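You operate a simulated robot arm through the tools that you are given. There is no shell and no other tool. Be economical: measure what you need, move in short steps, check, and stop when the job is done.

You run a simulated robot arm. Do the job below in one go: nothing can be reset, and whatever is moved stays where it is left.

Task
Lay the pad from the bolted drawer in the green crate and push the crate into the yellow frame.
Fine: drawer shut and bolt locked again.
Where things are to end (x, y in the base frame): green crate within 25 mm of [140, -200].

Only the result counts: the job must be done as asked and must still hold three seconds after the hand-in. Knocking over, shifting, dropping, spilling or breaking anything else fails it.

Robot
A 6-joint arm with a fingered hand, hanging from a carriage that runs on a gantry, over the field with the corners [641, 1679], [-639, 1680], [-641, -920], [639, -921] (x, y) and turns from -0.716 to 11.292 rad about z. Base frame: it is fixed where the carriage stands at the start and does not move with it; the origin is on the floor, on the carriage's upright axis, x ahead of it, y to its left, z up; the surface under the hand at the start is at about z = 760. Lengths are in mm, angles in rad, forces in N, time in s.
With the tool pointing down near the work surface it reaches from about 100 to 600 mm from the robot's upright axis, wherever it stands. Its first joint turns from -2.897 to 2.897 rad. Places, roughly: blue roll (37x12x12 cm) [700, -300, 800]; crate green [300, -200, 800]; green crate (40x26x12 cm) [300, -200, 800]; grey bolt [500, -400, 600]; grey drawer [700, -200, 600]. Payload 4 kg.
The TCP is the grasp point between the finger pads, 30 mm short of the fingertips. In the tool frame z runs along the fingers and y along their closing line. The gripper opens to 104 mm. The gripper's body begins 35 mm behind the TCP. The gripper is a hand of 5 fingers: y runs from the thumb to the fingers, the wrist lies at [-15, -113, -190] in the tool frame.
Orientation is that of the tool frame in the base frame, as [roll, pitch, yaw] about the fixed x, y, z axes, in that order (R = Rz(yaw) Ry(pitch) Rx(roll)). With the fingers straight down and the wrist toward the robot, the tool's x, y and z point along [0, 1, 0], [1, 0, 0] and [0, 0, -1] of the base frame.

Tools
- The arm moves only by the tool apply_moves. Its argument "moves" is a list of rows, each a list of 2 entries, a list of its own where there are three numbers: the shift along the base's x, y, z in m, then the turn, a rotation vector about the base's x, y, z in rad. In form: [[[x, y, z], [rx, ry, rz]], ...]. A call has 1 to 12 rows; each row shifts and turns the commanded pose from where the row before left it. Rows are played at 5 a second. More than 50 mm and 0.15 rad between two rows, and nothing of the call is played. A pose out of reach is approached as far as the arm can. The call stops where the force on the tool passes 40 N (or 10 N more than at its start, if that is more) or the arm is blocked; 0.2 s more then pass. In this call time passes only in rows, and 0.2 s behind the last. It gives the time, the measured TCP pose, the force on the tool (base axes), the opening and the grip force at its end, in the units of the frame above (readings bear some noise), with the torque about the TCP (base axes, N m) and any sound that the robot's microphone picked up, and new pictures: "show" is both (left out), scene, wrist or none.
- Cameras (640 x 400 px; columns grow to the right, rows downward): "scene" is now at [250.7, -20.3, 1735.4]; the picture's right is [-0.33, -0.94, 0.00], its down [-0.88, 0.31, -0.36] and it looks along [0.34, -0.12, -0.93] (base axes); focal length 214 px, centre (320, 200). "wrist" rides on the gripper at [60, -83, -120] in the tool frame; the picture's right is [-0.79, 0.29, -0.54], its down [-0.56, -0.71, 0.44] and it looks along [-0.26, 0.65, 0.72] (tool axes); focal length 234 px, centre (320, 200). There is no depth. A picture from a camera that has moved, and an enlarged one, comes with that camera's place and axes in the base frame and with its lens.
- raise_lower(by): slides the trunk up (or, below 0, down) by that many mm; the arm and the scene camera ride with it, the base frame stays. It gives what a move gives, with no picture.
- drive_base(legs): drives the robot by 1 to 6 legs, each [ahead, left, turn to the left] in mm, mm and rad, along the robot's own axes; the way and the turn of a leg run together, so that a leg with both is an arc; at most 1500 mm and 3.142 rad a leg. The arm and the cameras ride along, it lands a little off, and it stops where it bumps. It keeps to its track: a leg is cut to what the track allows. It gives what a move gives, and a new picture of the scene camera.
- finger_targets(index, middle, ring, little, thumb_bend, thumb_turn): sets how far each is bent, from 0 (flat) to 1 (curled in); at 0.3 the hand is open as for a grip, at 0.7 the pads meet at the TCP. One left out holds its place. A second passes; each finger stops where it meets its share of the squeeze, and holds until it gets a number again. It is the only way to open and close the hand. It gives what a move gives, with no picture; readings hold the bend of each and the force on index, middle, ring, little, thumb and palm. thumb_turn goes from beside the hand (0) to across from the fingers (1), as for a grip.
- aim_head(pan, tilt): turns the head with the scene camera to pan (to the left, within 2.705 rad either way) and tilt (down, from -0.506 to 1.204), counted from straight ahead of the robot. It gives what a move gives, and a new picture of the scene camera.
- zoom(camera, box): a new picture of the part [left, top, right, bottom] of that camera's present view, enlarged. No time passes.
- close_job(): hands the job in; it is judged then, once.

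Go step by step. Nothing tells you exact positions but the pictures and the camera data: compare them with the known pose of the tool, close in by small moves and look again before you grip or let go. The budget is 120 turns and 260 pictures, counting those below and the enlarged ones. Unless the task says otherwise, let go and move clear before handing in, and close with one line.

The tools are called after ">>>" as a command line: name --argument value ..., lists and objects as JSON in quotes. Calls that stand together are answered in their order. apply_moves: Moves the arm, as the interface text tells. Its arguments: {"type":"object","properties":{"moves":{"type":"array","items":{"type":"array"}},"show":{"type":"string","enum":["both","scene","wrist","none"]}},"required":["moves"]} The other tools are called the same way: raise_lower (by) slides the trunk up or down; finger_targets (index, middle, ring, little, thumb_bend, thumb_turn) moves the fingers one by one; drive_base (legs) drives the base; aim_head (pan, tilt) turns the head that bears the scene camera; zoom (camera, box) takes an enlarged picture of a part of a camera's view; close_job () hands the job in.

At the start:

```text
time_s: 0.0
tcp_pos: [413.2, -271.8, 1037.1]
tool_rot: [3.141, 0.002, 1.569]
contact_force: [-0.3, 0.3, -1.2]
moment: [0.01, 0.02, -0.01]
opening: 103.8
grip_force: 0.1
shape: jaw
bend: [0.3, 0.3, 0.3, 0.3, 0.3, 0.97]
finger forces: [0.0, 0.0, 0.1, 0.0, 0.0, 0.1]
trunk travel left (down, up): [-469.0, 129.0]
robot x, y, heading: [-2.8, 1.6, -0.002]
head pan, tilt: [-0.335, 1.201]
```

scene: 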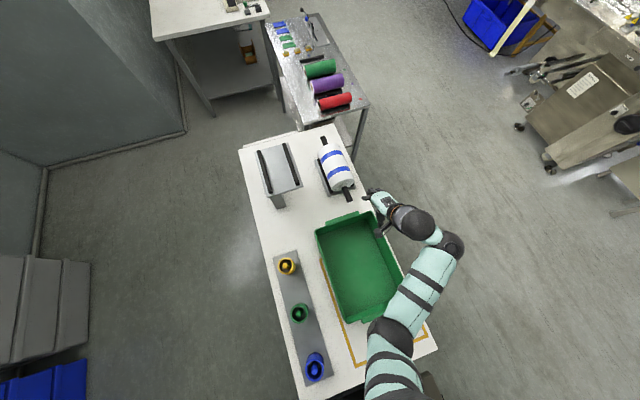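
wrist: 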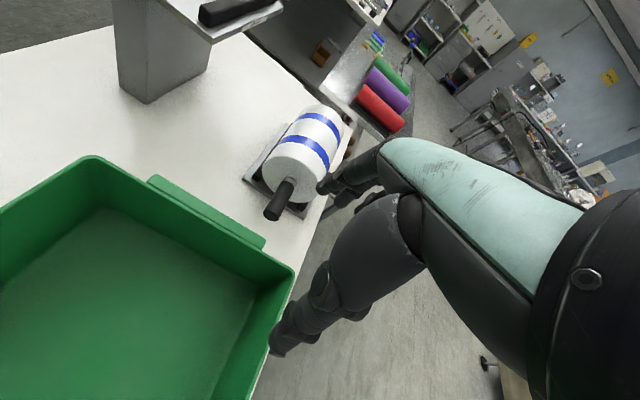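

I see the table (about x -120..1010, y -375..165), with the green crate over part of the yellow frame. The drawer should be under the table top, facing -y, so I'll raise the trunk, turn and drive to that side to look.

>>> raise_lower --by 100

>>> drive_base --legs '[[0, 0, 1.571], [-900, 0, 0], [0, -450, 0]]'

```text
time_s: 1.3
tcp_pos: [413.4, -270.2, 1137.0]
tool_rot: [3.139, 0.001, 1.569]
contact_force: [-0.3, -0.3, -0.2]
moment: [-0.03, 0.01, -0.02]
opening: 103.7
grip_force: 0.2
shape: jaw
bend: [0.3, 0.3, 0.3, 0.3, 0.3, 0.97]
finger forces: [0.1, 0.1, 0.0, 0.0, 0.0, 0.1]
trunk travel left (down, up): [-569.0, 29.0]
robot x, y, heading: [-1.9, 1.7, -0.0]
head pan, tilt: [-0.335, 1.201]
```

```text
time_s: 12.2
tcp_pos: [720.3, -481.4, 1136.9]
tool_rot: [3.14, 0.002, -3.136]
contact_force: [-0.3, -0.6, 0.5]
moment: [0.04, -0.02, 0.02]
opening: 103.7
grip_force: 0.1
shape: jaw
bend: [0.3, 0.3, 0.3, 0.3, 0.3, 0.97]
finger forces: [0.1, 0.1, 0.1, 0.1, 0.0, 0.0]
trunk travel left (down, up): [-569.0, 29.0]
robot x, y, heading: [454.2, -893.7, 1.578]
head pan, tilt: [-0.335, 1.201]
camera scene: at [467.9, -645.9, 1835.4], right [0.95, -0.32, 0.0], down [-0.3, -0.88, -0.36], along [0.12, 0.34, -0.93], focal length 214 px, centre (320, 200)
```

scene: 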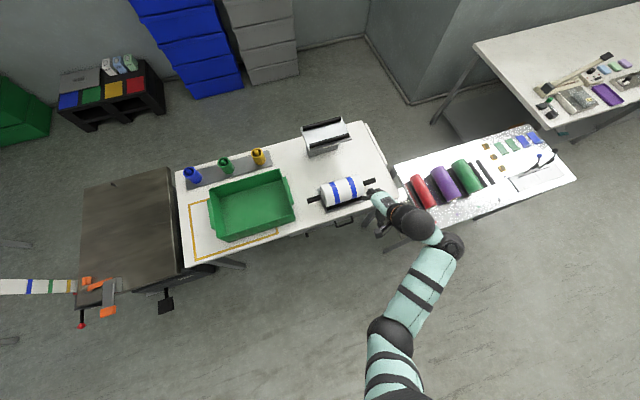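

I can see a drawer handle below the table edge near x≈620. I'll pull the hand back and lower the trunk, then look under the table edge.

>>> apply_moves --moves '[[[0.03, -0.03, 0], [0, 0, 0]], [[0.03, -0.03, 0], [0, 0, 0]], [[0.03, -0.03, 0], [0, 0, 0]], [[0.03, -0.03, 0], [0, 0, 0]]]' --show "none"

>>> raise_lower --by -450

>>> aim_head --pan -0.1 --tilt 0.9

```text
time_s: 13.2
tcp_pos: [853.0, -578.6, 1104.0]
tool_rot: [3.14, 0.004, -3.138]
contact_force: [0.4, 0.4, -0.4]
moment: [0.0, -0.03, -0.01]
opening: 103.5
grip_force: 0.0
shape: jaw
bend: [0.3, 0.3, 0.3, 0.3, 0.3, 0.97]
finger forces: [0.1, 0.0, 0.0, 0.1, 0.1, 0.0]
out of reach, approached as far as the arm can: row 1, 2, 3, 4
trunk travel left (down, up): [-569.0, 29.0]
robot x, y, heading: [452.8, -896.5, 1.574]
head pan, tilt: [-0.335, 1.201]
```

```text
refused: -450 is not a number from -400 to 400
```

```text
time_s: 14.0
tcp_pos: [852.2, -578.5, 1104.1]
tool_rot: [3.14, 0.004, -3.139]
contact_force: [0.4, -0.1, 0.0]
moment: [-0.02, 0.02, 0.01]
opening: 103.9
grip_force: 0.0
shape: jaw
bend: [0.3, 0.3, 0.3, 0.3, 0.3, 0.97]
finger forces: [0.0, 0.1, 0.1, 0.1, 0.0, 0.0]
trunk travel left (down, up): [-569.0, 29.0]
robot x, y, heading: [452.9, -893.3, 1.579]
head pan, tilt: [-0.099, 0.901]
camera scene: at [456.9, -623.7, 1855.2], right [1.0, -0.09, 0.0], down [-0.07, -0.78, -0.62], along [0.06, 0.62, -0.78], focal length 214 px, centre (320, 200)
```

scene: 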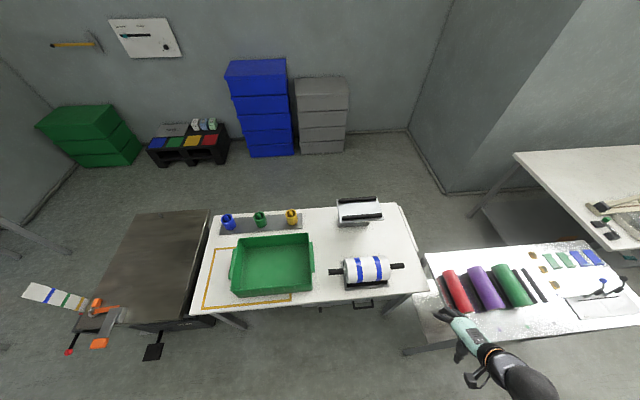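

The side table begins around x≈1000, so I'll bring the hand back toward x≈650 and then lower the trunk.

>>> apply_moves --moves '[[[-0.045, -0.01, 0], [0, 0, 0]], [[-0.045, -0.01, 0], [0, 0, 0]], [[-0.045, -0.01, 0], [0, 0, 0]], [[-0.045, -0.01, 0], [0, 0, 0]], [[-0.045, 0, 0], [0, 0, 0]]]' --show "none"

>>> raise_lower --by -400

>>> aim_head --pan 0.0 --tilt 1.0

```text
time_s: 15.2
tcp_pos: [629.6, -598.3, 1073.1]
tool_rot: [3.141, 0.003, -3.137]
contact_force: [0.9, -0.3, 0.5]
moment: [-0.02, 0.04, 0.04]
opening: 103.7
grip_force: 0.1
shape: jaw
bend: [0.3, 0.3, 0.3, 0.3, 0.3, 0.97]
finger forces: [0.0, 0.0, 0.1, 0.1, 0.0, 0.0]
out of reach, approached as far as the arm can: row 1, 2, 3
trunk travel left (down, up): [-569.0, 29.0]
robot x, y, heading: [453.8, -894.3, 1.575]
head pan, tilt: [-0.099, 0.901]
```

```text
time_s: 19.1
tcp_pos: [630.0, -598.1, 673.7]
tool_rot: [3.139, 0.003, -3.136]
contact_force: [-1.3, 0.1, 1.0]
moment: [0.0, 0.02, 0.0]
opening: 103.4
grip_force: 0.1
shape: jaw
bend: [0.3, 0.3, 0.3, 0.3, 0.3, 0.97]
finger forces: [0.0, 0.0, 0.1, 0.1, 0.1, 0.0]
trunk travel left (down, up): [-169.0, 429.0]
robot x, y, heading: [451.0, -891.6, 1.577]
head pan, tilt: [-0.099, 0.901]
```

```text
time_s: 19.7
tcp_pos: [630.5, -598.4, 673.5]
tool_rot: [3.139, 0.001, -3.138]
contact_force: [1.0, 0.1, 0.1]
moment: [-0.02, -0.02, -0.01]
opening: 103.5
grip_force: 0.1
shape: jaw
bend: [0.3, 0.3, 0.3, 0.3, 0.3, 0.97]
finger forces: [0.1, 0.1, 0.1, 0.0, 0.1, 0.1]
trunk travel left (down, up): [-169.0, 429.0]
robot x, y, heading: [454.5, -896.9, 1.573]
head pan, tilt: [0.0, 1.0]
camera scene: at [449.4, -629.1, 1448.0], right [1.0, 0.01, 0.0], down [0.0, -0.84, -0.54], along [0.0, 0.54, -0.84], focal length 214 px, centre (320, 200)
```

scene: 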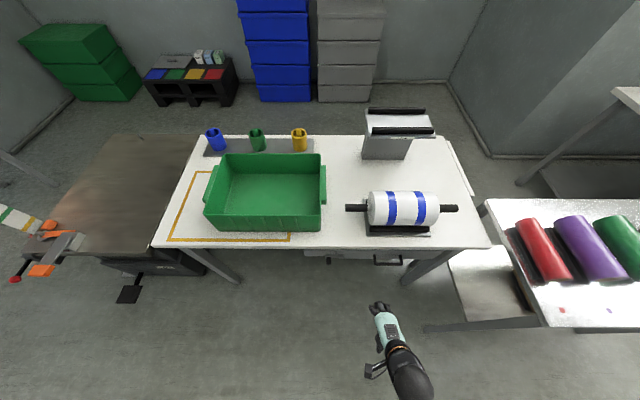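

The drawer front shows beneath the table edge, with a knob to the left (bolt?) and a bar handle to the right. Zooming in.

>>> zoom --camera "scene" --box '[280, 225, 440, 325]'

>>> zoom --camera "wrist" --box '[0, 0, 640, 400]'

```text
4.00 times, centred on (360, 275) of scene
camera zoom: at [449.4, -629.1, 1448.0], right [1.0, 0.01, 0.0], down [0.0, -0.84, -0.54], along [0.0, 0.54, -0.84], focal length 858 px, centre (160, -100)
```

zoom: 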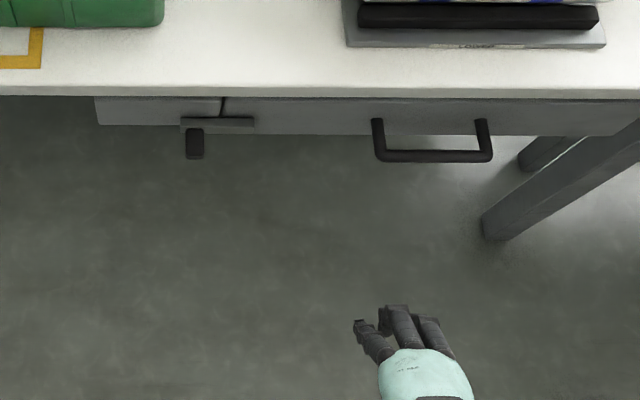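

```text
1.00 times, centred on (320, 200) of wrist (not enlarged: the box is as wide or as high as the picture)
camera zoom: at [569.6, -682.6, 792.1], right [0.79, 0.29, 0.54], down [0.56, -0.7, -0.44], along [0.26, 0.65, -0.72], focal length 234 px, centre (320, 200)
```

zoom: 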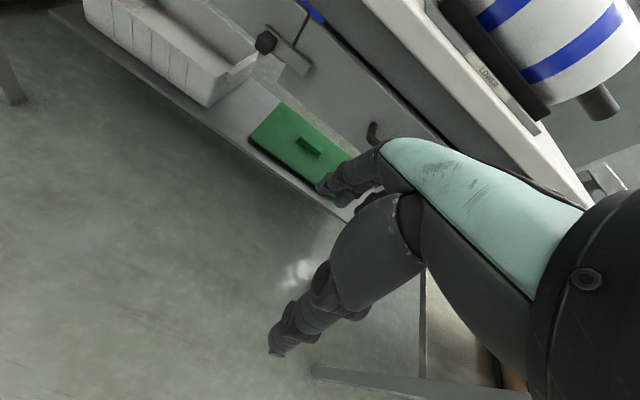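

The bolt bar spans the gap between a fixed panel and the drawer at x≈500, with its knob around (483, -380, 628). I'll zoom the wrist view onto it to see how it works.

>>> zoom --camera "wrist" --box '[200, 0, 360, 100]'

>>> apply_moves --moves '[[[-0.04, 0, 0], [0.14, 0, 0]], [[-0.04, 0, 0], [0.14, 0, 0]], [[-0.04, 0, 0], [0.14, 0, 0]], [[0, 0, 0], [0.14, 0, 0]]]'

```text
4.00 times, centred on (280, 50) of wrist
camera zoom: at [569.6, -682.6, 792.1], right [0.79, 0.29, 0.54], down [0.56, -0.7, -0.44], along [0.26, 0.65, -0.72], focal length 937 px, centre (480, 800)
```

zoom: 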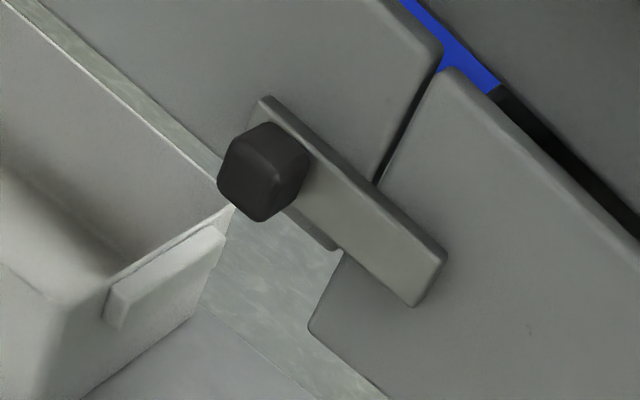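

```text
time_s: 20.7
tcp_pos: [510.3, -596.4, 675.1]
tool_rot: [2.578, 0.005, -3.139]
contact_force: [0.0, 0.1, 0.5]
moment: [0.0, 0.02, -0.02]
opening: 103.8
grip_force: 0.1
shape: jaw
bend: [0.3, 0.3, 0.3, 0.3, 0.3, 0.97]
finger forces: [0.0, 0.1, 0.1, 0.1, 0.0, 0.1]
trunk travel left (down, up): [-169.0, 429.0]
robot x, y, heading: [454.0, -897.4, 1.581]
head pan, tilt: [0.0, 1.0]
camera scene: at [449.5, -628.8, 1448.1], right [1.0, 0.01, 0.0], down [0.0, -0.84, -0.54], along [0.0, 0.54, -0.84], focal length 214 px, centre (320, 200)
camera wrist: at [449.7, -731.9, 729.5], right [0.79, -0.04, 0.62], down [0.56, -0.36, -0.74], along [0.26, 0.93, -0.26], focal length 234 px, centre (320, 200)
```

scene: 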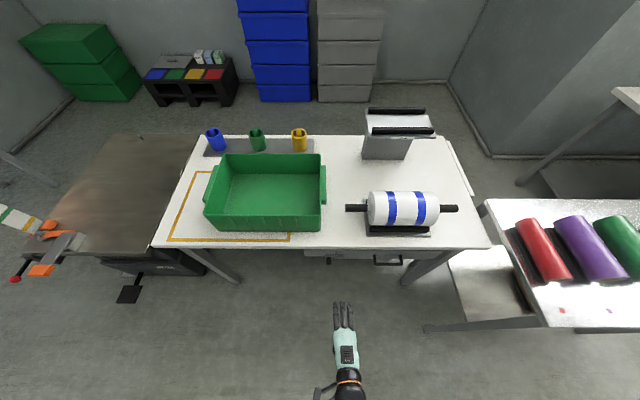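
wrist: 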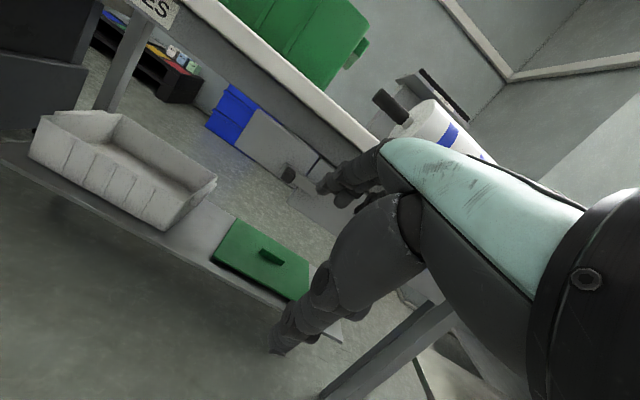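

The bolt is a bar with a square knob at its left end and reaches over the drawer to the right, so it should retract toward -x. I'll turn the fingers to nearly horizontal and line up with the knob.

>>> apply_moves --moves '[[[-0.01, 0, -0.01], [0.14, 0, 0]], [[-0.01, 0, -0.01], [0.14, 0, 0]], [[-0.008, 0, -0.01], [0.14, 0, 0]], [[0, 0, -0.01], [0.14, 0, 0]], [[0, 0, 0], [0.14, 0, 0]]]'

```text
time_s: 21.9
tcp_pos: [468.0, -565.4, 644.6]
tool_rot: [1.954, 0.006, 3.138]
contact_force: [-0.2, -0.5, 0.7]
moment: [-0.03, 0.0, -0.04]
opening: 103.8
grip_force: 0.2
shape: jaw
bend: [0.3, 0.3, 0.3, 0.3, 0.3, 0.97]
finger forces: [0.0, 0.0, 0.0, 0.0, 0.0, 0.0]
out of reach, approached as far as the arm can: row 3, 4, 5
trunk travel left (down, up): [-169.0, 429.0]
robot x, y, heading: [452.1, -898.1, 1.579]
head pan, tilt: [0.0, 1.0]
camera scene: at [448.8, -629.5, 1447.9], right [1.0, 0.01, 0.0], down [0.0, -0.84, -0.54], along [0.0, 0.54, -0.84], focal length 214 px, centre (320, 200)
camera wrist: at [408.2, -707.2, 611.9], right [0.79, -0.4, 0.47], down [0.56, 0.14, -0.81], along [0.26, 0.91, 0.33], focal length 234 px, centre (320, 200)
```

scene: 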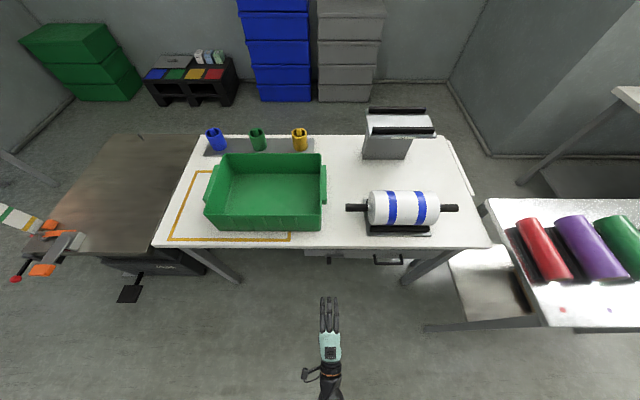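
wrist: 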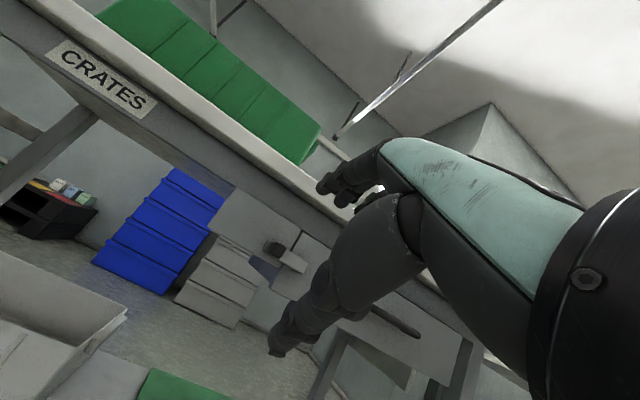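

Knob triangulates consistently to about (481, -380, 634). I'll approach toward it in steps.

>>> apply_moves --moves '[[[0.005, 0.04, -0.003], [0.03, 0, 0]], [[0.004, 0.04, -0.003], [0.03, 0, 0]], [[0.004, 0.04, -0.003], [0.03, 0, 0]], [[0.001, 0.02, 0], [0, 0, 0]]]'

>>> zoom --camera "scene" --box '[260, 225, 420, 325]'

```text
time_s: 22.9
tcp_pos: [502.9, -432.2, 665.4]
tool_rot: [1.863, 0.004, 3.141]
contact_force: [0.3, 0.5, 0.4]
moment: [-0.03, -0.01, 0.02]
opening: 104.1
grip_force: 0.1
shape: jaw
bend: [0.3, 0.3, 0.3, 0.3, 0.3, 0.97]
finger forces: [0.0, 0.0, 0.0, 0.1, 0.0, 0.0]
out of reach, approached as far as the arm can: row 2, 3
trunk travel left (down, up): [-169.0, 429.0]
robot x, y, heading: [454.4, -893.5, 1.576]
head pan, tilt: [0.0, 1.0]
camera scene: at [449.4, -628.9, 1448.1], right [1.0, 0.01, 0.0], down [0.01, -0.84, -0.54], along [0.0, 0.54, -0.84], focal length 214 px, centre (320, 200)
camera wrist: at [442.3, -569.9, 619.3], right [0.79, -0.44, 0.44], down [0.56, 0.21, -0.8], along [0.26, 0.87, 0.41], focal length 234 px, centre (320, 200)
```

scene: 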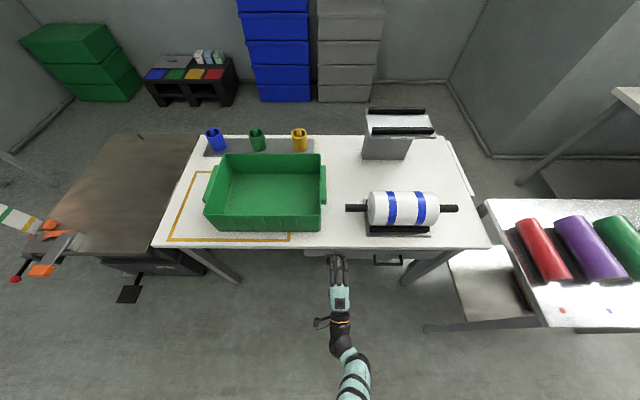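
wrist: 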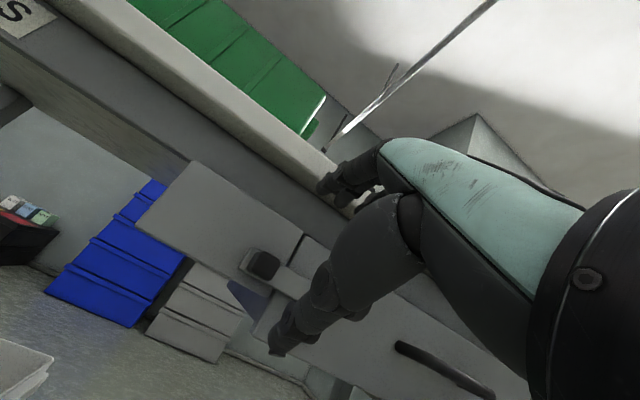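

```text
4.00 times, centred on (340, 275) of scene
camera zoom: at [449.4, -628.9, 1448.1], right [1.0, 0.01, 0.0], down [0.01, -0.84, -0.54], along [0.0, 0.54, -0.84], focal length 858 px, centre (240, -100)
```

zoom: 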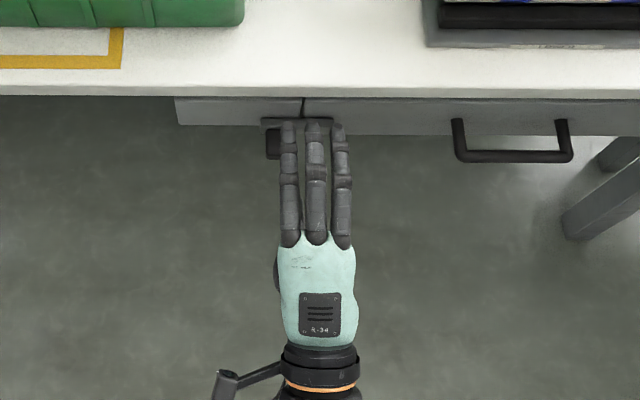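

The hand ended 30 mm high and 20 mm to the right of the knob (≈482, -380, 635). I'll lower it with the trunk and then shift in x.

>>> raise_lower --by -30

>>> apply_moves --moves '[[[-0.02, 0, 0], [0, 0, 0]], [[0, 0.02, 0], [0, 0, 0]]]'

>>> zoom --camera "scene" --box '[260, 225, 420, 325]'

```text
time_s: 23.7
tcp_pos: [502.5, -432.8, 634.8]
tool_rot: [1.865, 0.004, 3.138]
contact_force: [0.0, -0.4, 0.2]
moment: [0.02, -0.03, -0.01]
opening: 103.6
grip_force: 0.0
shape: jaw
bend: [0.3, 0.3, 0.3, 0.3, 0.3, 0.97]
finger forces: [0.0, 0.0, 0.0, 0.0, 0.0, 0.0]
trunk travel left (down, up): [-139.0, 459.0]
robot x, y, heading: [452.6, -895.9, 1.575]
head pan, tilt: [0.0, 1.0]
```

```text
time_s: 24.3
tcp_pos: [482.8, -413.1, 635.7]
tool_rot: [1.864, 0.005, 3.139]
contact_force: [0.5, -0.4, 0.6]
moment: [0.03, 0.01, 0.02]
opening: 103.7
grip_force: 0.0
shape: jaw
bend: [0.3, 0.3, 0.3, 0.3, 0.3, 0.97]
finger forces: [0.0, 0.0, 0.0, 0.0, 0.0, 0.1]
trunk travel left (down, up): [-139.0, 459.0]
robot x, y, heading: [456.1, -894.5, 1.578]
head pan, tilt: [0.0, 1.0]
camera scene: at [449.5, -628.8, 1418.1], right [1.0, 0.01, 0.0], down [0.0, -0.84, -0.54], along [0.0, 0.54, -0.84], focal length 214 px, centre (320, 200)
camera wrist: at [422.8, -550.5, 589.4], right [0.79, -0.44, 0.44], down [0.56, 0.21, -0.8], along [0.26, 0.87, 0.41], focal length 234 px, centre (320, 200)
```

scene: 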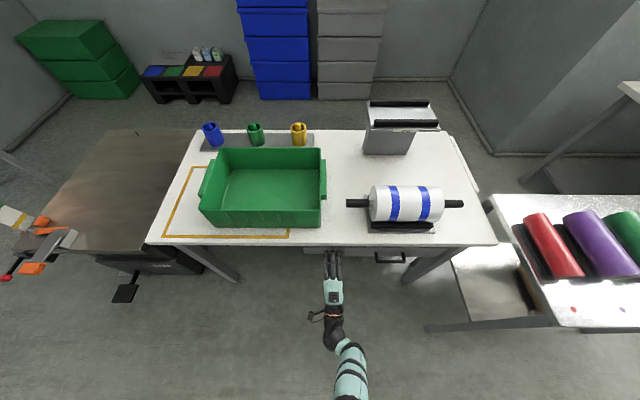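
wrist: 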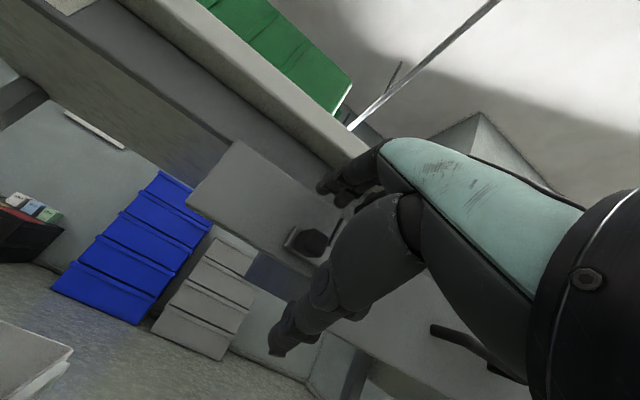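

```text
4.00 times, centred on (340, 275) of scene
camera zoom: at [449.5, -628.8, 1418.1], right [1.0, 0.01, 0.0], down [0.0, -0.84, -0.54], along [0.0, 0.54, -0.84], focal length 858 px, centre (240, -100)
```

zoom: 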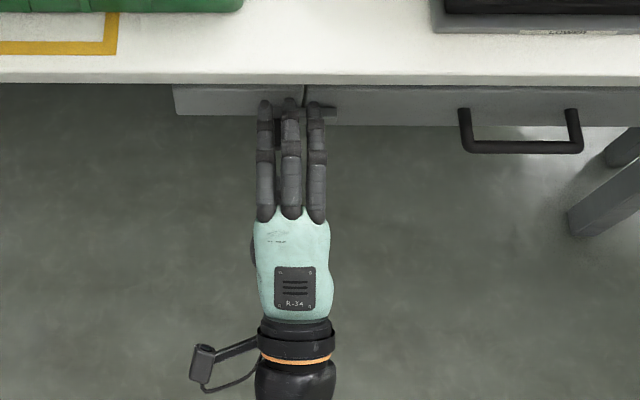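

The middle finger is over the knob. Advancing 22 mm and then closing gently.

>>> apply_moves --moves '[[[0, 0.012, 0], [0, 0, 0]], [[0, 0.01, 0], [0, 0, 0]]]' --show "none"

>>> finger_targets --index 0.7 --middle 0.7 --ring 0.7 --little 0.7 --thumb_bend 0.7

>>> zoom --camera "wrist" --box '[200, 150, 440, 300]'

```text
time_s: 24.9
tcp_pos: [483.5, -400.7, 631.7]
tool_rot: [1.87, 0.001, 3.137]
contact_force: [1.2, -32.1, 4.4]
moment: [1.87, -0.03, -0.28]
opening: 102.0
grip_force: 0.0
shape: jaw
bend: [0.3, 0.3, 0.3, 0.3, 0.3, 0.97]
finger forces: [2.7, 29.6, 0.0, 0.1, 0.0, 0.1]
trunk travel left (down, up): [-139.0, 459.0]
robot x, y, heading: [453.2, -901.9, 1.575]
head pan, tilt: [0.0, 1.0]
```

```text
time_s: 25.2
tcp_pos: [483.9, -401.3, 637.3]
tool_rot: [1.853, -0.007, 3.139]
contact_force: [-2.2, -36.3, 25.9]
moment: [2.78, -0.31, -0.25]
opening: 48.3
grip_force: 27.0
shape: fingers
bend: [0.36, 0.3, 0.62, 0.7, 0.68, 0.97]
finger forces: [11.4, 32.4, 8.6, 0.0, 1.4, 0.0]
trunk travel left (down, up): [-139.0, 459.0]
robot x, y, heading: [453.5, -897.7, 1.575]
head pan, tilt: [0.0, 1.0]
stopped: the force on the tool passed its limit at 44 N (the readings are from after the stop); the commanded pose is now the measured one
```

```text
2.67 times, centred on (320, 225) of wrist
camera zoom: at [421.6, -538.6, 590.2], right [0.79, -0.44, 0.42], down [0.55, 0.22, -0.8], along [0.26, 0.87, 0.42], focal length 624 px, centre (320, 133)
```

zoom: 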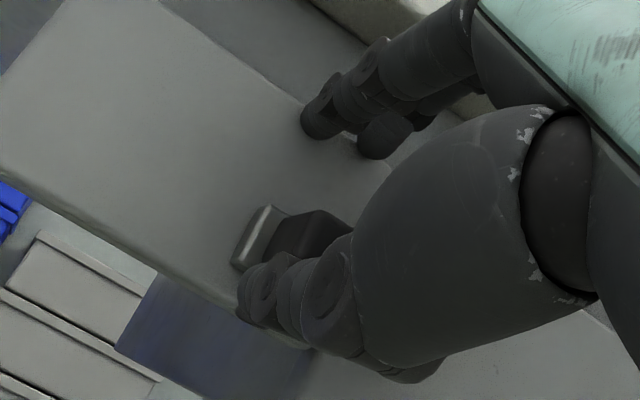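

The middle fingertip met the panel (y≈-355). I'll back off ~12 mm and then close fully on the knob.

>>> apply_moves --moves '[[[0, -0.012, -0.001], [0, 0, 0]]]' --show "none"

>>> finger_targets --index 0.7 --middle 0.7 --ring 0.7 --little 0.7 --thumb_bend 0.7

>>> zoom --camera "wrist" --box '[200, 150, 440, 300]'

>>> zoom --camera "scene" --box '[280, 225, 400, 300]'

```text
time_s: 25.6
tcp_pos: [483.9, -403.7, 634.8]
tool_rot: [1.862, 0.002, 3.14]
contact_force: [-0.9, -8.1, 6.9]
moment: [0.76, -0.15, -0.02]
opening: 26.8
grip_force: 6.9
shape: fingers
bend: [0.51, 0.28, 0.7, 0.7, 0.7, 0.97]
finger forces: [0.0, 14.1, 0.0, 0.0, 0.2, 0.0]
trunk travel left (down, up): [-139.0, 459.0]
robot x, y, heading: [452.7, -898.6, 1.58]
head pan, tilt: [0.0, 1.0]
```

```text
time_s: 26.6
tcp_pos: [482.6, -404.3, 637.3]
tool_rot: [1.856, 0.0, 3.136]
contact_force: [-1.1, -9.7, 17.1]
moment: [1.39, -0.16, -0.07]
opening: 16.9
grip_force: 14.0
shape: fingers
bend: [0.59, 0.33, 0.7, 0.7, 0.69, 0.97]
finger forces: [7.6, 20.3, 0.0, 0.1, 1.0, 0.0]
trunk travel left (down, up): [-139.0, 459.0]
robot x, y, heading: [453.7, -898.0, 1.574]
head pan, tilt: [0.0, 1.0]
```

```text
2.67 times, centred on (320, 225) of wrist
camera zoom: at [422.3, -541.9, 589.3], right [0.79, -0.44, 0.43], down [0.56, 0.22, -0.8], along [0.26, 0.87, 0.42], focal length 624 px, centre (320, 133)
```

zoom: 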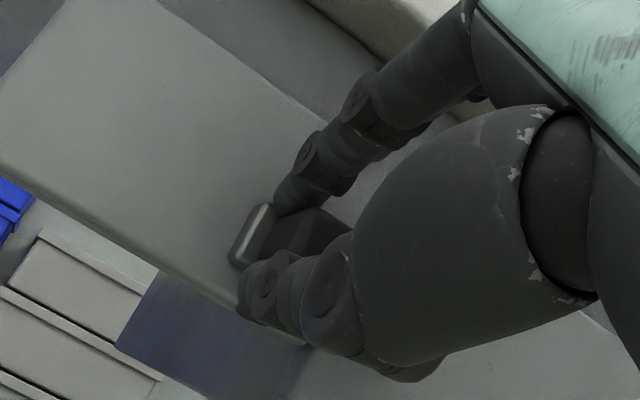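

```text
5.33 times, centred on (340, 262) of scene
camera zoom: at [449.1, -630.3, 1417.9], right [1.0, 0.01, 0.0], down [0.0, -0.84, -0.54], along [0.0, 0.54, -0.84], focal length 1144 px, centre (213, -133)
```

zoom: 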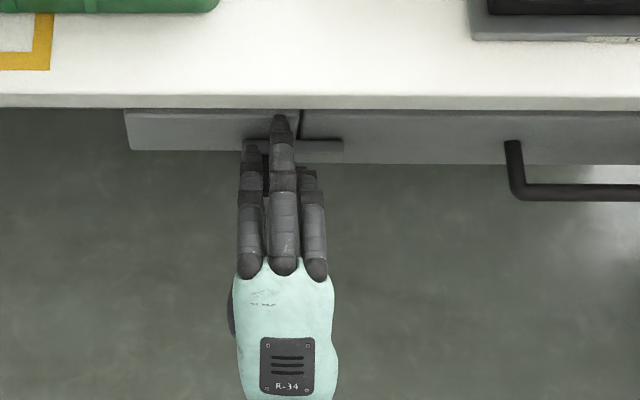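

The middle and index rest on the knob while ring and little have curled past its right side, so a leftward move should carry the knob. Sliding -x.

>>> apply_moves --moves '[[[-0.012, 0, 0], [0, 0, 0]], [[-0.012, 0, 0], [0, 0, 0]], [[-0.012, 0, 0], [0, 0, 0]]]' --show "wrist"

>>> zoom --camera "scene" --box '[280, 225, 400, 300]'

```text
time_s: 27.4
tcp_pos: [448.4, -404.1, 635.7]
tool_rot: [1.857, 0.001, 3.138]
contact_force: [6.0, -5.1, 14.7]
moment: [1.04, 0.22, -0.37]
opening: 16.9
grip_force: 13.4
shape: fingers
bend: [0.59, 0.34, 0.7, 0.7, 0.69, 0.97]
finger forces: [6.6, 18.7, 0.1, 0.0, 1.5, 0.0]
trunk travel left (down, up): [-139.0, 459.0]
robot x, y, heading: [456.2, -899.1, 1.572]
head pan, tilt: [0.0, 1.0]
camera wrist: at [387.9, -542.0, 589.3], right [0.79, -0.44, 0.43], down [0.56, 0.22, -0.8], along [0.26, 0.87, 0.42], focal length 234 px, centre (320, 200)
```

wrist: 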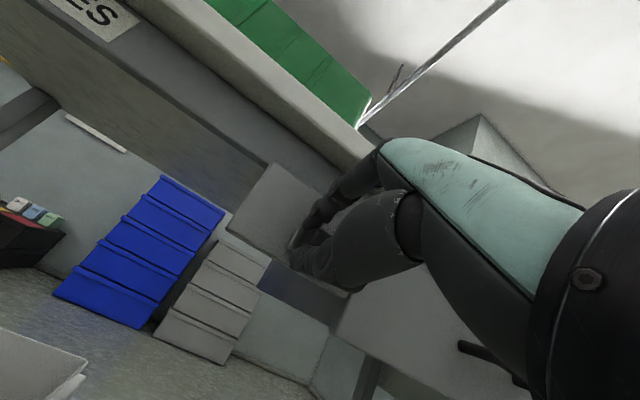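

```text
5.33 times, centred on (340, 262) of scene
camera zoom: at [450.3, -629.6, 1418.0], right [1.0, 0.01, 0.0], down [0.01, -0.84, -0.54], along [0.0, 0.54, -0.84], focal length 1144 px, centre (213, -133)
```

zoom: 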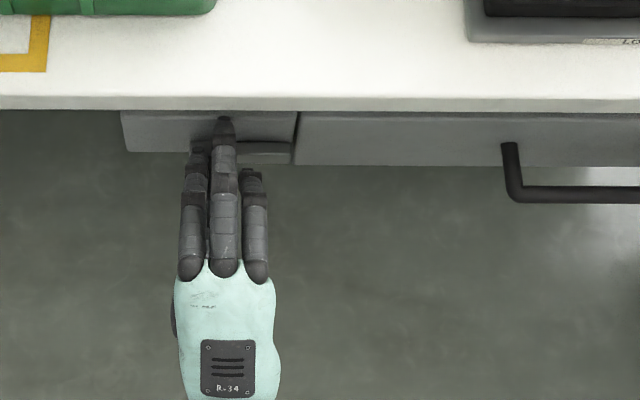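

The bar has slid and its end now just clears the gap. I'll push a bit farther, to the stop if there is one.

>>> apply_moves --moves '[[[-0.008, 0, 0], [0, 0, 0]]]' --show "none"

>>> zoom --camera "scene" --box '[280, 225, 400, 300]'

```text
time_s: 27.8
tcp_pos: [438.7, -403.8, 635.4]
tool_rot: [1.86, -0.001, 3.14]
contact_force: [3.6, -6.6, 15.1]
moment: [0.88, 0.1, -0.27]
opening: 10.4
grip_force: 9.5
shape: fingers
bend: [0.63, 0.34, 0.7, 0.7, 0.7, 0.97]
finger forces: [5.4, 13.9, 0.0, 0.0, 0.1, 0.1]
trunk travel left (down, up): [-139.0, 459.0]
robot x, y, heading: [453.3, -899.3, 1.575]
head pan, tilt: [0.0, 1.0]
```

```text
5.33 times, centred on (340, 262) of scene
camera zoom: at [449.4, -629.6, 1418.0], right [1.0, 0.01, 0.0], down [0.01, -0.84, -0.54], along [0.0, 0.54, -0.84], focal length 1144 px, centre (213, -133)
```

zoom: 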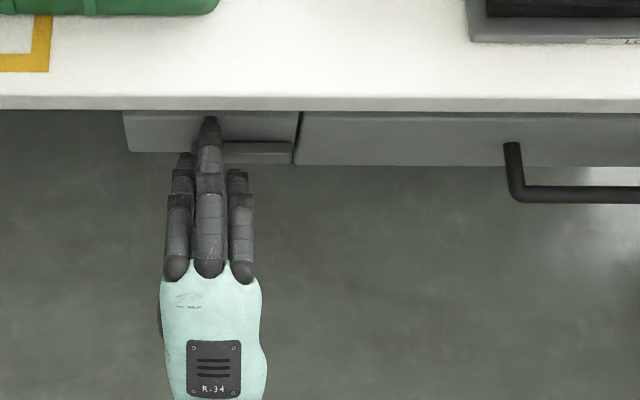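

The bar stopped with its end just left of the gap, so it appears to be at its stop. I'll open, back off, and drive right toward the handle.

>>> finger_targets --index 0.3 --middle 0.3 --ring 0.3 --little 0.3 --thumb_bend 0.3

>>> apply_moves --moves '[[[0, -0.04, 0], [0, 0, 0]], [[0, -0.03, 0], [0, 0, 0]]]' --show "wrist"

>>> drive_base --legs '[[0, -185, 0]]'

>>> zoom --camera "wrist" --box '[0, 0, 640, 400]'

>>> zoom --camera "scene" --box '[180, 220, 380, 345]'

```text
time_s: 28.8
tcp_pos: [437.2, -404.3, 636.7]
tool_rot: [1.857, -0.001, -3.14]
contact_force: [0.6, 0.1, 0.5]
moment: [-0.04, -0.01, 0.0]
opening: 102.8
grip_force: 0.1
shape: fingers
bend: [0.3, 0.3, 0.3, 0.3, 0.3, 0.97]
finger forces: [0.0, 0.0, 0.1, 0.0, 0.0, 0.0]
trunk travel left (down, up): [-139.0, 459.0]
robot x, y, heading: [452.4, -898.4, 1.576]
head pan, tilt: [0.0, 1.0]
```

```text
time_s: 29.4
tcp_pos: [440.0, -474.5, 633.7]
tool_rot: [1.855, 0.0, 3.138]
contact_force: [-0.5, 0.1, -0.5]
moment: [-0.04, 0.01, -0.01]
opening: 102.9
grip_force: 0.1
shape: fingers
bend: [0.3, 0.3, 0.3, 0.3, 0.3, 0.97]
finger forces: [0.0, 0.0, 0.0, 0.0, 0.0, 0.1]
trunk travel left (down, up): [-139.0, 459.0]
robot x, y, heading: [451.0, -898.6, 1.574]
head pan, tilt: [0.0, 1.0]
camera wrist: at [379.2, -613.2, 587.1], right [0.79, -0.44, 0.43], down [0.56, 0.22, -0.8], along [0.26, 0.87, 0.42], focal length 234 px, centre (320, 200)
```

wrist: 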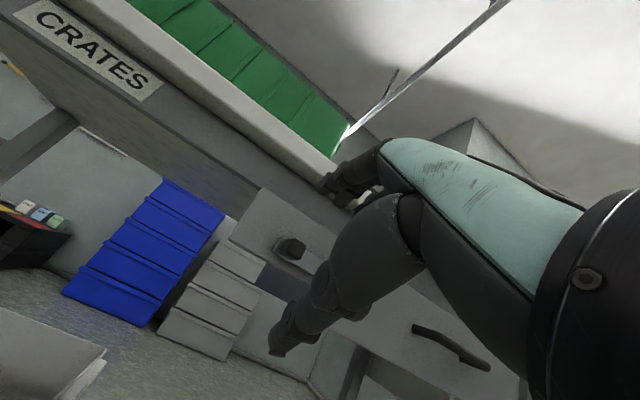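

```text
time_s: 31.0
tcp_pos: [622.7, -473.1, 633.8]
tool_rot: [1.856, 0.0, 3.14]
contact_force: [0.0, -0.3, 1.0]
moment: [0.0, 0.01, 0.02]
opening: 102.8
grip_force: 0.0
shape: fingers
bend: [0.3, 0.3, 0.3, 0.3, 0.3, 0.97]
finger forces: [0.0, 0.0, 0.1, 0.0, 0.0, 0.1]
trunk travel left (down, up): [-139.0, 459.0]
robot x, y, heading: [635.6, -897.9, 1.577]
head pan, tilt: [0.0, 1.0]
camera scene: at [631.9, -628.5, 1418.0], right [1.0, 0.01, 0.0], down [0.01, -0.84, -0.54], along [0.0, 0.54, -0.84], focal length 214 px, centre (320, 200)
```

scene: 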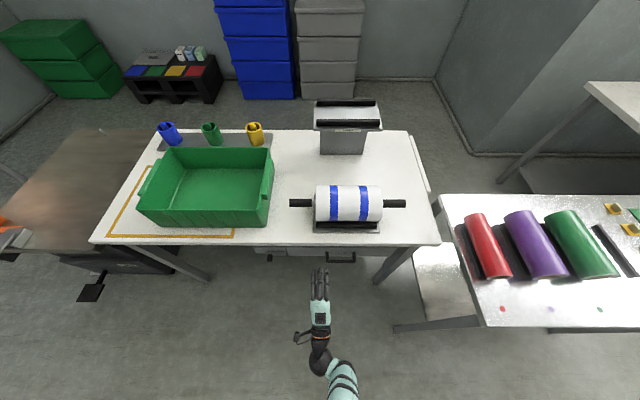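

```text
1.00 times, centred on (320, 200) of wrist (not enlarged: the box is as wide or as high as the picture)
camera zoom: at [562.1, -611.3, 587.2], right [0.79, -0.44, 0.43], down [0.56, 0.22, -0.8], along [0.26, 0.87, 0.42], focal length 234 px, centre (320, 200)
```

zoom: 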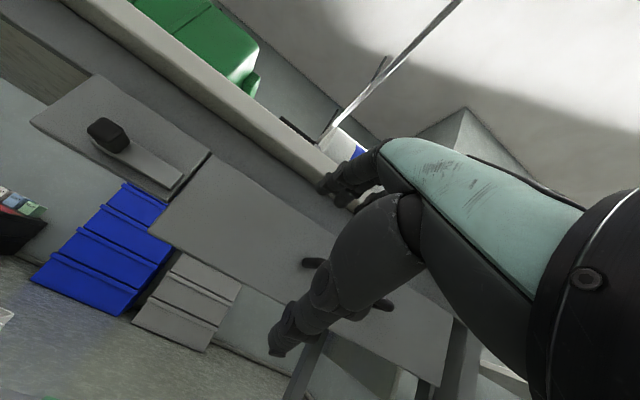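

```text
3.20 times, centred on (280, 282) of scene
camera zoom: at [631.9, -628.5, 1418.0], right [1.0, 0.01, 0.0], down [0.01, -0.84, -0.54], along [0.0, 0.54, -0.84], focal length 686 px, centre (448, -64)
```

zoom: 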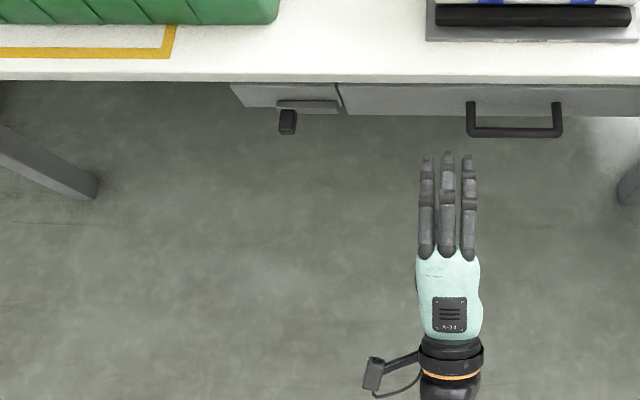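

The bolt end is clear of the gap. The handle bar triangulates to about x 660–762, y -390, z 638, so I'll approach its middle with the thumb below and fingers above.

>>> apply_moves --moves '[[[0.045, 0, 0.002], [0, 0, 0]], [[0.043, 0, 0.002], [0, 0, 0]], [[0, 0.035, 0], [0, 0, 0]], [[0, 0.03, 0], [0, 0, 0]]]'

>>> zoom --camera "scene" --box '[260, 225, 420, 325]'

```text
time_s: 32.0
tcp_pos: [718.4, -409.3, 650.6]
tool_rot: [1.856, 0.0, 3.141]
contact_force: [-0.5, 0.8, -0.1]
moment: [0.0, -0.01, 0.02]
opening: 102.9
grip_force: 0.0
shape: fingers
bend: [0.3, 0.3, 0.3, 0.3, 0.3, 0.97]
finger forces: [0.0, 0.1, 0.0, 0.1, 0.0, 0.0]
out of reach, approached as far as the arm can: row 2, 3, 4
trunk travel left (down, up): [-139.0, 459.0]
robot x, y, heading: [636.4, -892.6, 1.578]
head pan, tilt: [0.0, 1.0]
camera scene: at [631.9, -627.8, 1418.2], right [1.0, 0.01, 0.0], down [0.01, -0.84, -0.54], along [0.0, 0.54, -0.84], focal length 214 px, centre (320, 200)
camera wrist: at [657.4, -547.4, 604.7], right [0.79, -0.44, 0.43], down [0.56, 0.22, -0.8], along [0.26, 0.87, 0.42], focal length 234 px, centre (320, 200)
```

scene: 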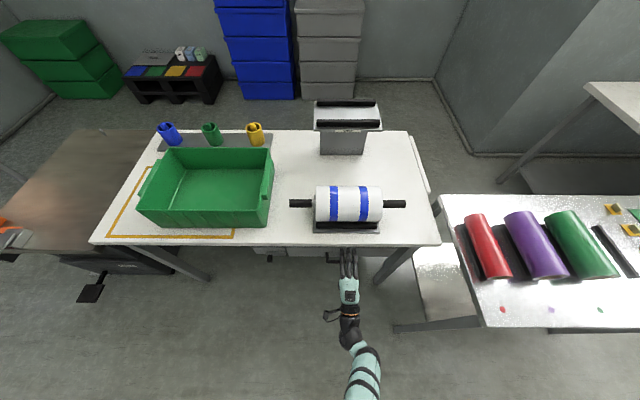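
wrist: 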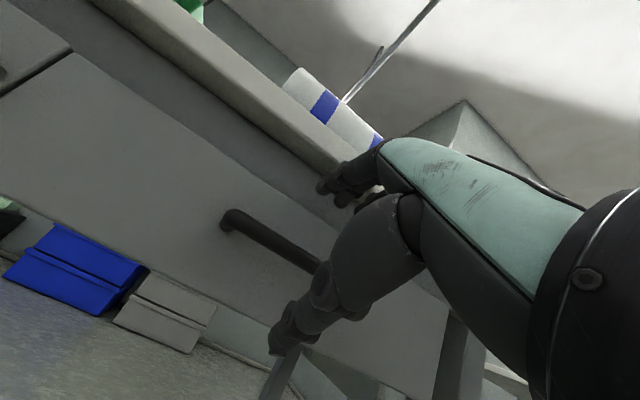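

```text
4.00 times, centred on (340, 275) of scene
camera zoom: at [631.9, -627.8, 1418.2], right [1.0, 0.01, 0.0], down [0.01, -0.84, -0.54], along [0.0, 0.54, -0.84], focal length 858 px, centre (240, -100)
```

zoom: 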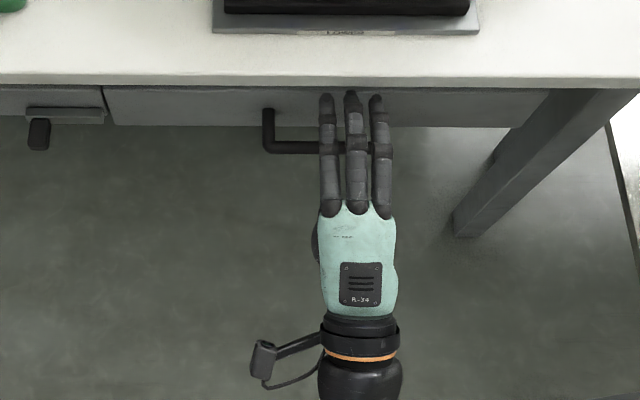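

The hand is 15 mm high and the bar sits at z≈635. I'll lower the trunk by 15, shift slightly left, and close.

>>> raise_lower --by -14

>>> apply_moves --moves '[[[-0.007, 0.003, 0], [0, 0, 0]]]' --show "none"

>>> finger_targets --index 0.75 --middle 0.75 --ring 0.75 --little 0.75 --thumb_bend 0.7

>>> zoom --camera "wrist" --box '[160, 120, 400, 270]'

>>> zoom --camera "scene" --box '[280, 225, 400, 300]'

```text
time_s: 32.6
tcp_pos: [718.5, -411.4, 637.7]
tool_rot: [1.857, -0.001, 3.139]
contact_force: [-0.1, 0.3, -0.1]
moment: [0.02, -0.01, 0.01]
opening: 103.0
grip_force: 0.0
shape: fingers
bend: [0.3, 0.3, 0.3, 0.3, 0.3, 0.97]
finger forces: [0.0, 0.0, 0.1, 0.0, 0.0, 0.0]
trunk travel left (down, up): [-125.0, 473.0]
robot x, y, heading: [634.1, -896.2, 1.577]
head pan, tilt: [0.0, 1.0]
```

```text
time_s: 33.0
tcp_pos: [709.9, -406.9, 637.6]
tool_rot: [1.856, -0.001, 3.139]
contact_force: [0.3, -0.2, 0.5]
moment: [0.0, 0.0, -0.02]
opening: 102.9
grip_force: 0.0
shape: fingers
bend: [0.3, 0.3, 0.3, 0.3, 0.3, 0.97]
finger forces: [0.0, 0.1, 0.0, 0.0, 0.0, 0.1]
trunk travel left (down, up): [-125.0, 473.0]
robot x, y, heading: [638.3, -898.4, 1.579]
head pan, tilt: [0.0, 1.0]
```

```text
time_s: 34.0
tcp_pos: [711.0, -404.3, 640.1]
tool_rot: [1.852, 0.0, 3.137]
contact_force: [-3.2, -1.6, 34.0]
moment: [0.38, -1.05, -0.38]
opening: 0.1
grip_force: 19.7
shape: fingers
bend: [0.74, 0.74, 0.74, 0.74, 0.68, 0.97]
finger forces: [4.8, 4.9, 7.3, 20.3, 1.2, 0.0]
trunk travel left (down, up): [-125.0, 473.0]
robot x, y, heading: [636.3, -900.0, 1.584]
head pan, tilt: [0.0, 1.0]
```

```text
2.67 times, centred on (280, 195) of wrist
camera zoom: at [649.3, -542.1, 592.5], right [0.79, -0.44, 0.43], down [0.56, 0.22, -0.8], along [0.26, 0.87, 0.42], focal length 624 px, centre (427, 213)
```

zoom: 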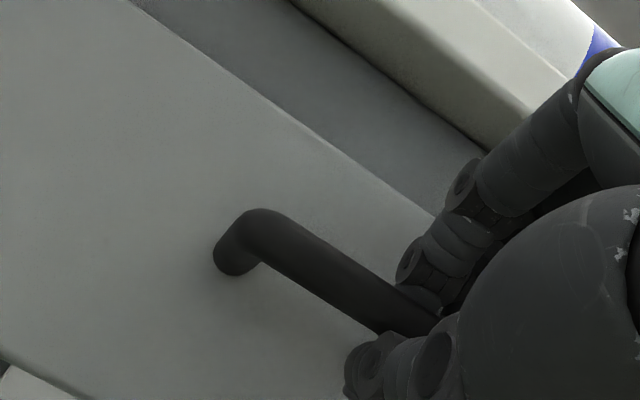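

```text
5.33 times, centred on (340, 262) of scene
camera zoom: at [631.3, -627.1, 1404.8], right [1.0, 0.01, 0.0], down [0.01, -0.84, -0.54], along [0.0, 0.54, -0.84], focal length 1144 px, centre (213, -133)
```

zoom: 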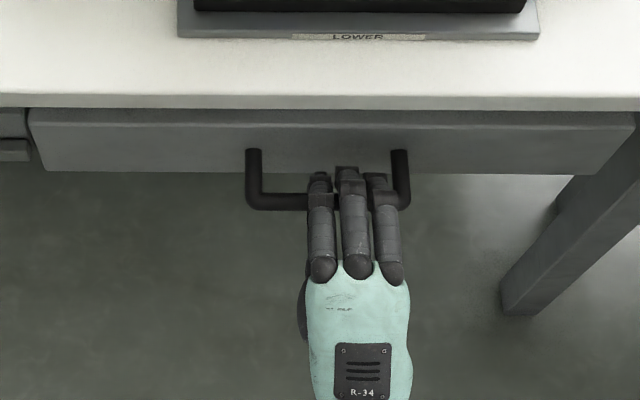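

The fingers hook over the bar. Pulling -y gently.

>>> apply_moves --moves '[[[0, -0.02, 0], [0, 0, 0]], [[0, -0.02, 0], [0, 0, 0]], [[0, -0.025, 0], [0, 0, 0]], [[0, -0.025, 0], [0, 0, 0]]]' --show "scene"

>>> zoom --camera "scene" --box '[240, 220, 440, 345]'

```text
time_s: 34.8
tcp_pos: [710.4, -469.6, 641.0]
tool_rot: [1.838, 0.0, -3.136]
contact_force: [-5.6, -0.5, 29.8]
moment: [0.35, -0.97, -0.24]
opening: 0.0
grip_force: 17.8
shape: fingers
bend: [0.74, 0.74, 0.74, 0.74, 0.69, 0.97]
finger forces: [4.2, 4.2, 6.2, 19.3, 1.2, 0.0]
out of reach, approached as far as the arm can: row 3
trunk travel left (down, up): [-125.0, 473.0]
robot x, y, heading: [636.8, -898.6, 1.575]
head pan, tilt: [0.0, 1.0]
stopped in row 4: the force on the tool passed its limit at 46 N (the readings are from after the stop); the commanded pose is now the measured one
camera scene: at [630.7, -627.9, 1404.1], right [1.0, 0.01, 0.0], down [0.01, -0.84, -0.54], along [0.0, 0.54, -0.84], focal length 214 px, centre (320, 200)
```

scene: 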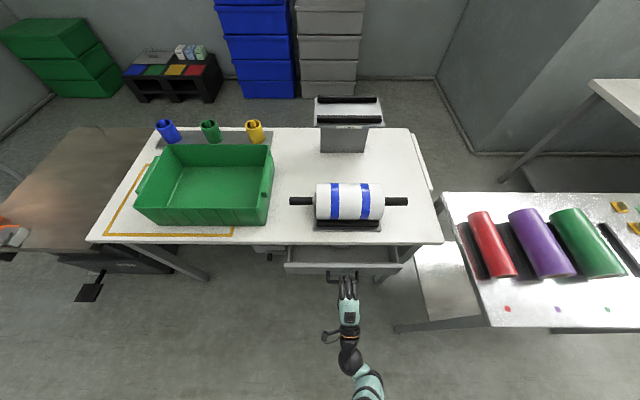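

```text
3.20 times, centred on (340, 282) of scene
camera zoom: at [630.7, -627.9, 1404.1], right [1.0, 0.01, 0.0], down [0.01, -0.84, -0.54], along [0.0, 0.54, -0.84], focal length 686 px, centre (256, -64)
```

zoom: 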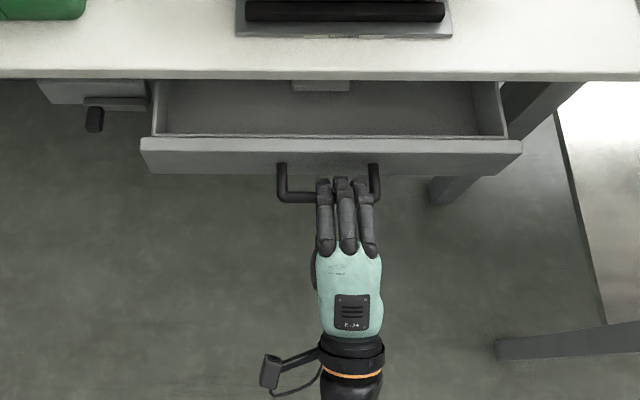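

The drawer slides (65 mm open so far). The stop was squeeze force, so I'll relax the fingers a little and pull on while tilting the hand more downward to ease reach.

>>> finger_targets --index 0.7 --middle 0.7 --ring 0.7 --little 0.66 --thumb_bend 0.6

>>> apply_moves --moves '[[[0, -0.02, 0.0], [-0.1, 0, 0]], [[0, -0.02, 0], [-0.1, 0, 0]], [[0, -0.025, 0], [-0.1, 0, 0]], [[0, -0.025, 0], [-0.05, 0, 0]]]' --show "scene"

>>> zoom --camera "scene" --box '[240, 220, 440, 345]'

```text
time_s: 35.8
tcp_pos: [711.2, -471.8, 636.0]
tool_rot: [1.848, 0.0, 3.141]
contact_force: [-1.2, 1.2, 3.9]
moment: [0.04, -0.04, 0.07]
opening: 16.1
grip_force: 2.2
shape: fingers
bend: [0.68, 0.69, 0.67, 0.66, 0.6, 0.97]
finger forces: [1.4, 0.5, 1.7, 0.3, 0.0, 0.0]
trunk travel left (down, up): [-125.0, 473.0]
robot x, y, heading: [632.1, -899.6, 1.578]
head pan, tilt: [0.0, 1.0]
```

```text
time_s: 36.2
tcp_pos: [711.8, -457.8, 625.9]
tool_rot: [1.896, -0.005, -3.138]
contact_force: [-4.2, 2.0, 28.4]
moment: [0.46, -0.75, -0.12]
opening: 23.8
grip_force: 15.4
shape: fingers
bend: [0.61, 0.68, 0.65, 0.6, 0.6, 0.97]
finger forces: [9.1, 2.3, 5.7, 12.9, 0.0, 0.0]
out of reach, approached as far as the arm can: row 1, 2
trunk travel left (down, up): [-125.0, 473.0]
robot x, y, heading: [634.1, -894.7, 1.576]
head pan, tilt: [0.0, 1.0]
stopped in row 2: the force on the tool passed its limit at 52 N (the readings are from after the stop); the commanded pose is now the measured one
camera scene: at [630.6, -626.5, 1405.0], right [1.0, 0.01, 0.0], down [0.01, -0.84, -0.54], along [0.0, 0.54, -0.84], focal length 214 px, centre (320, 200)
```

scene: 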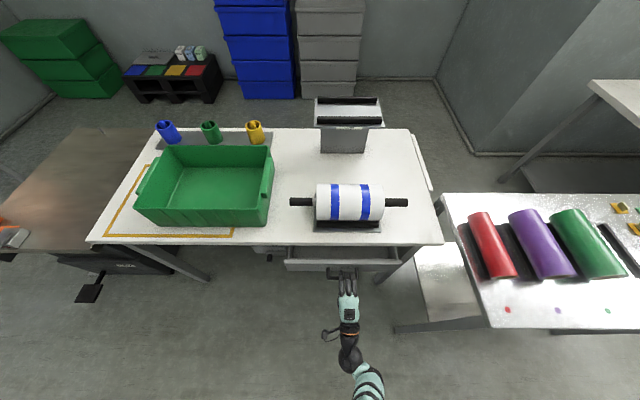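

```text
3.20 times, centred on (340, 282) of scene
camera zoom: at [630.6, -626.5, 1405.0], right [1.0, 0.01, 0.0], down [0.01, -0.84, -0.54], along [0.0, 0.54, -0.84], focal length 686 px, centre (256, -64)
```

zoom: 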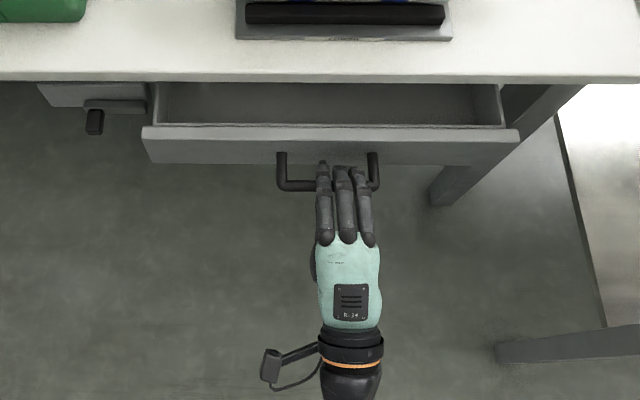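

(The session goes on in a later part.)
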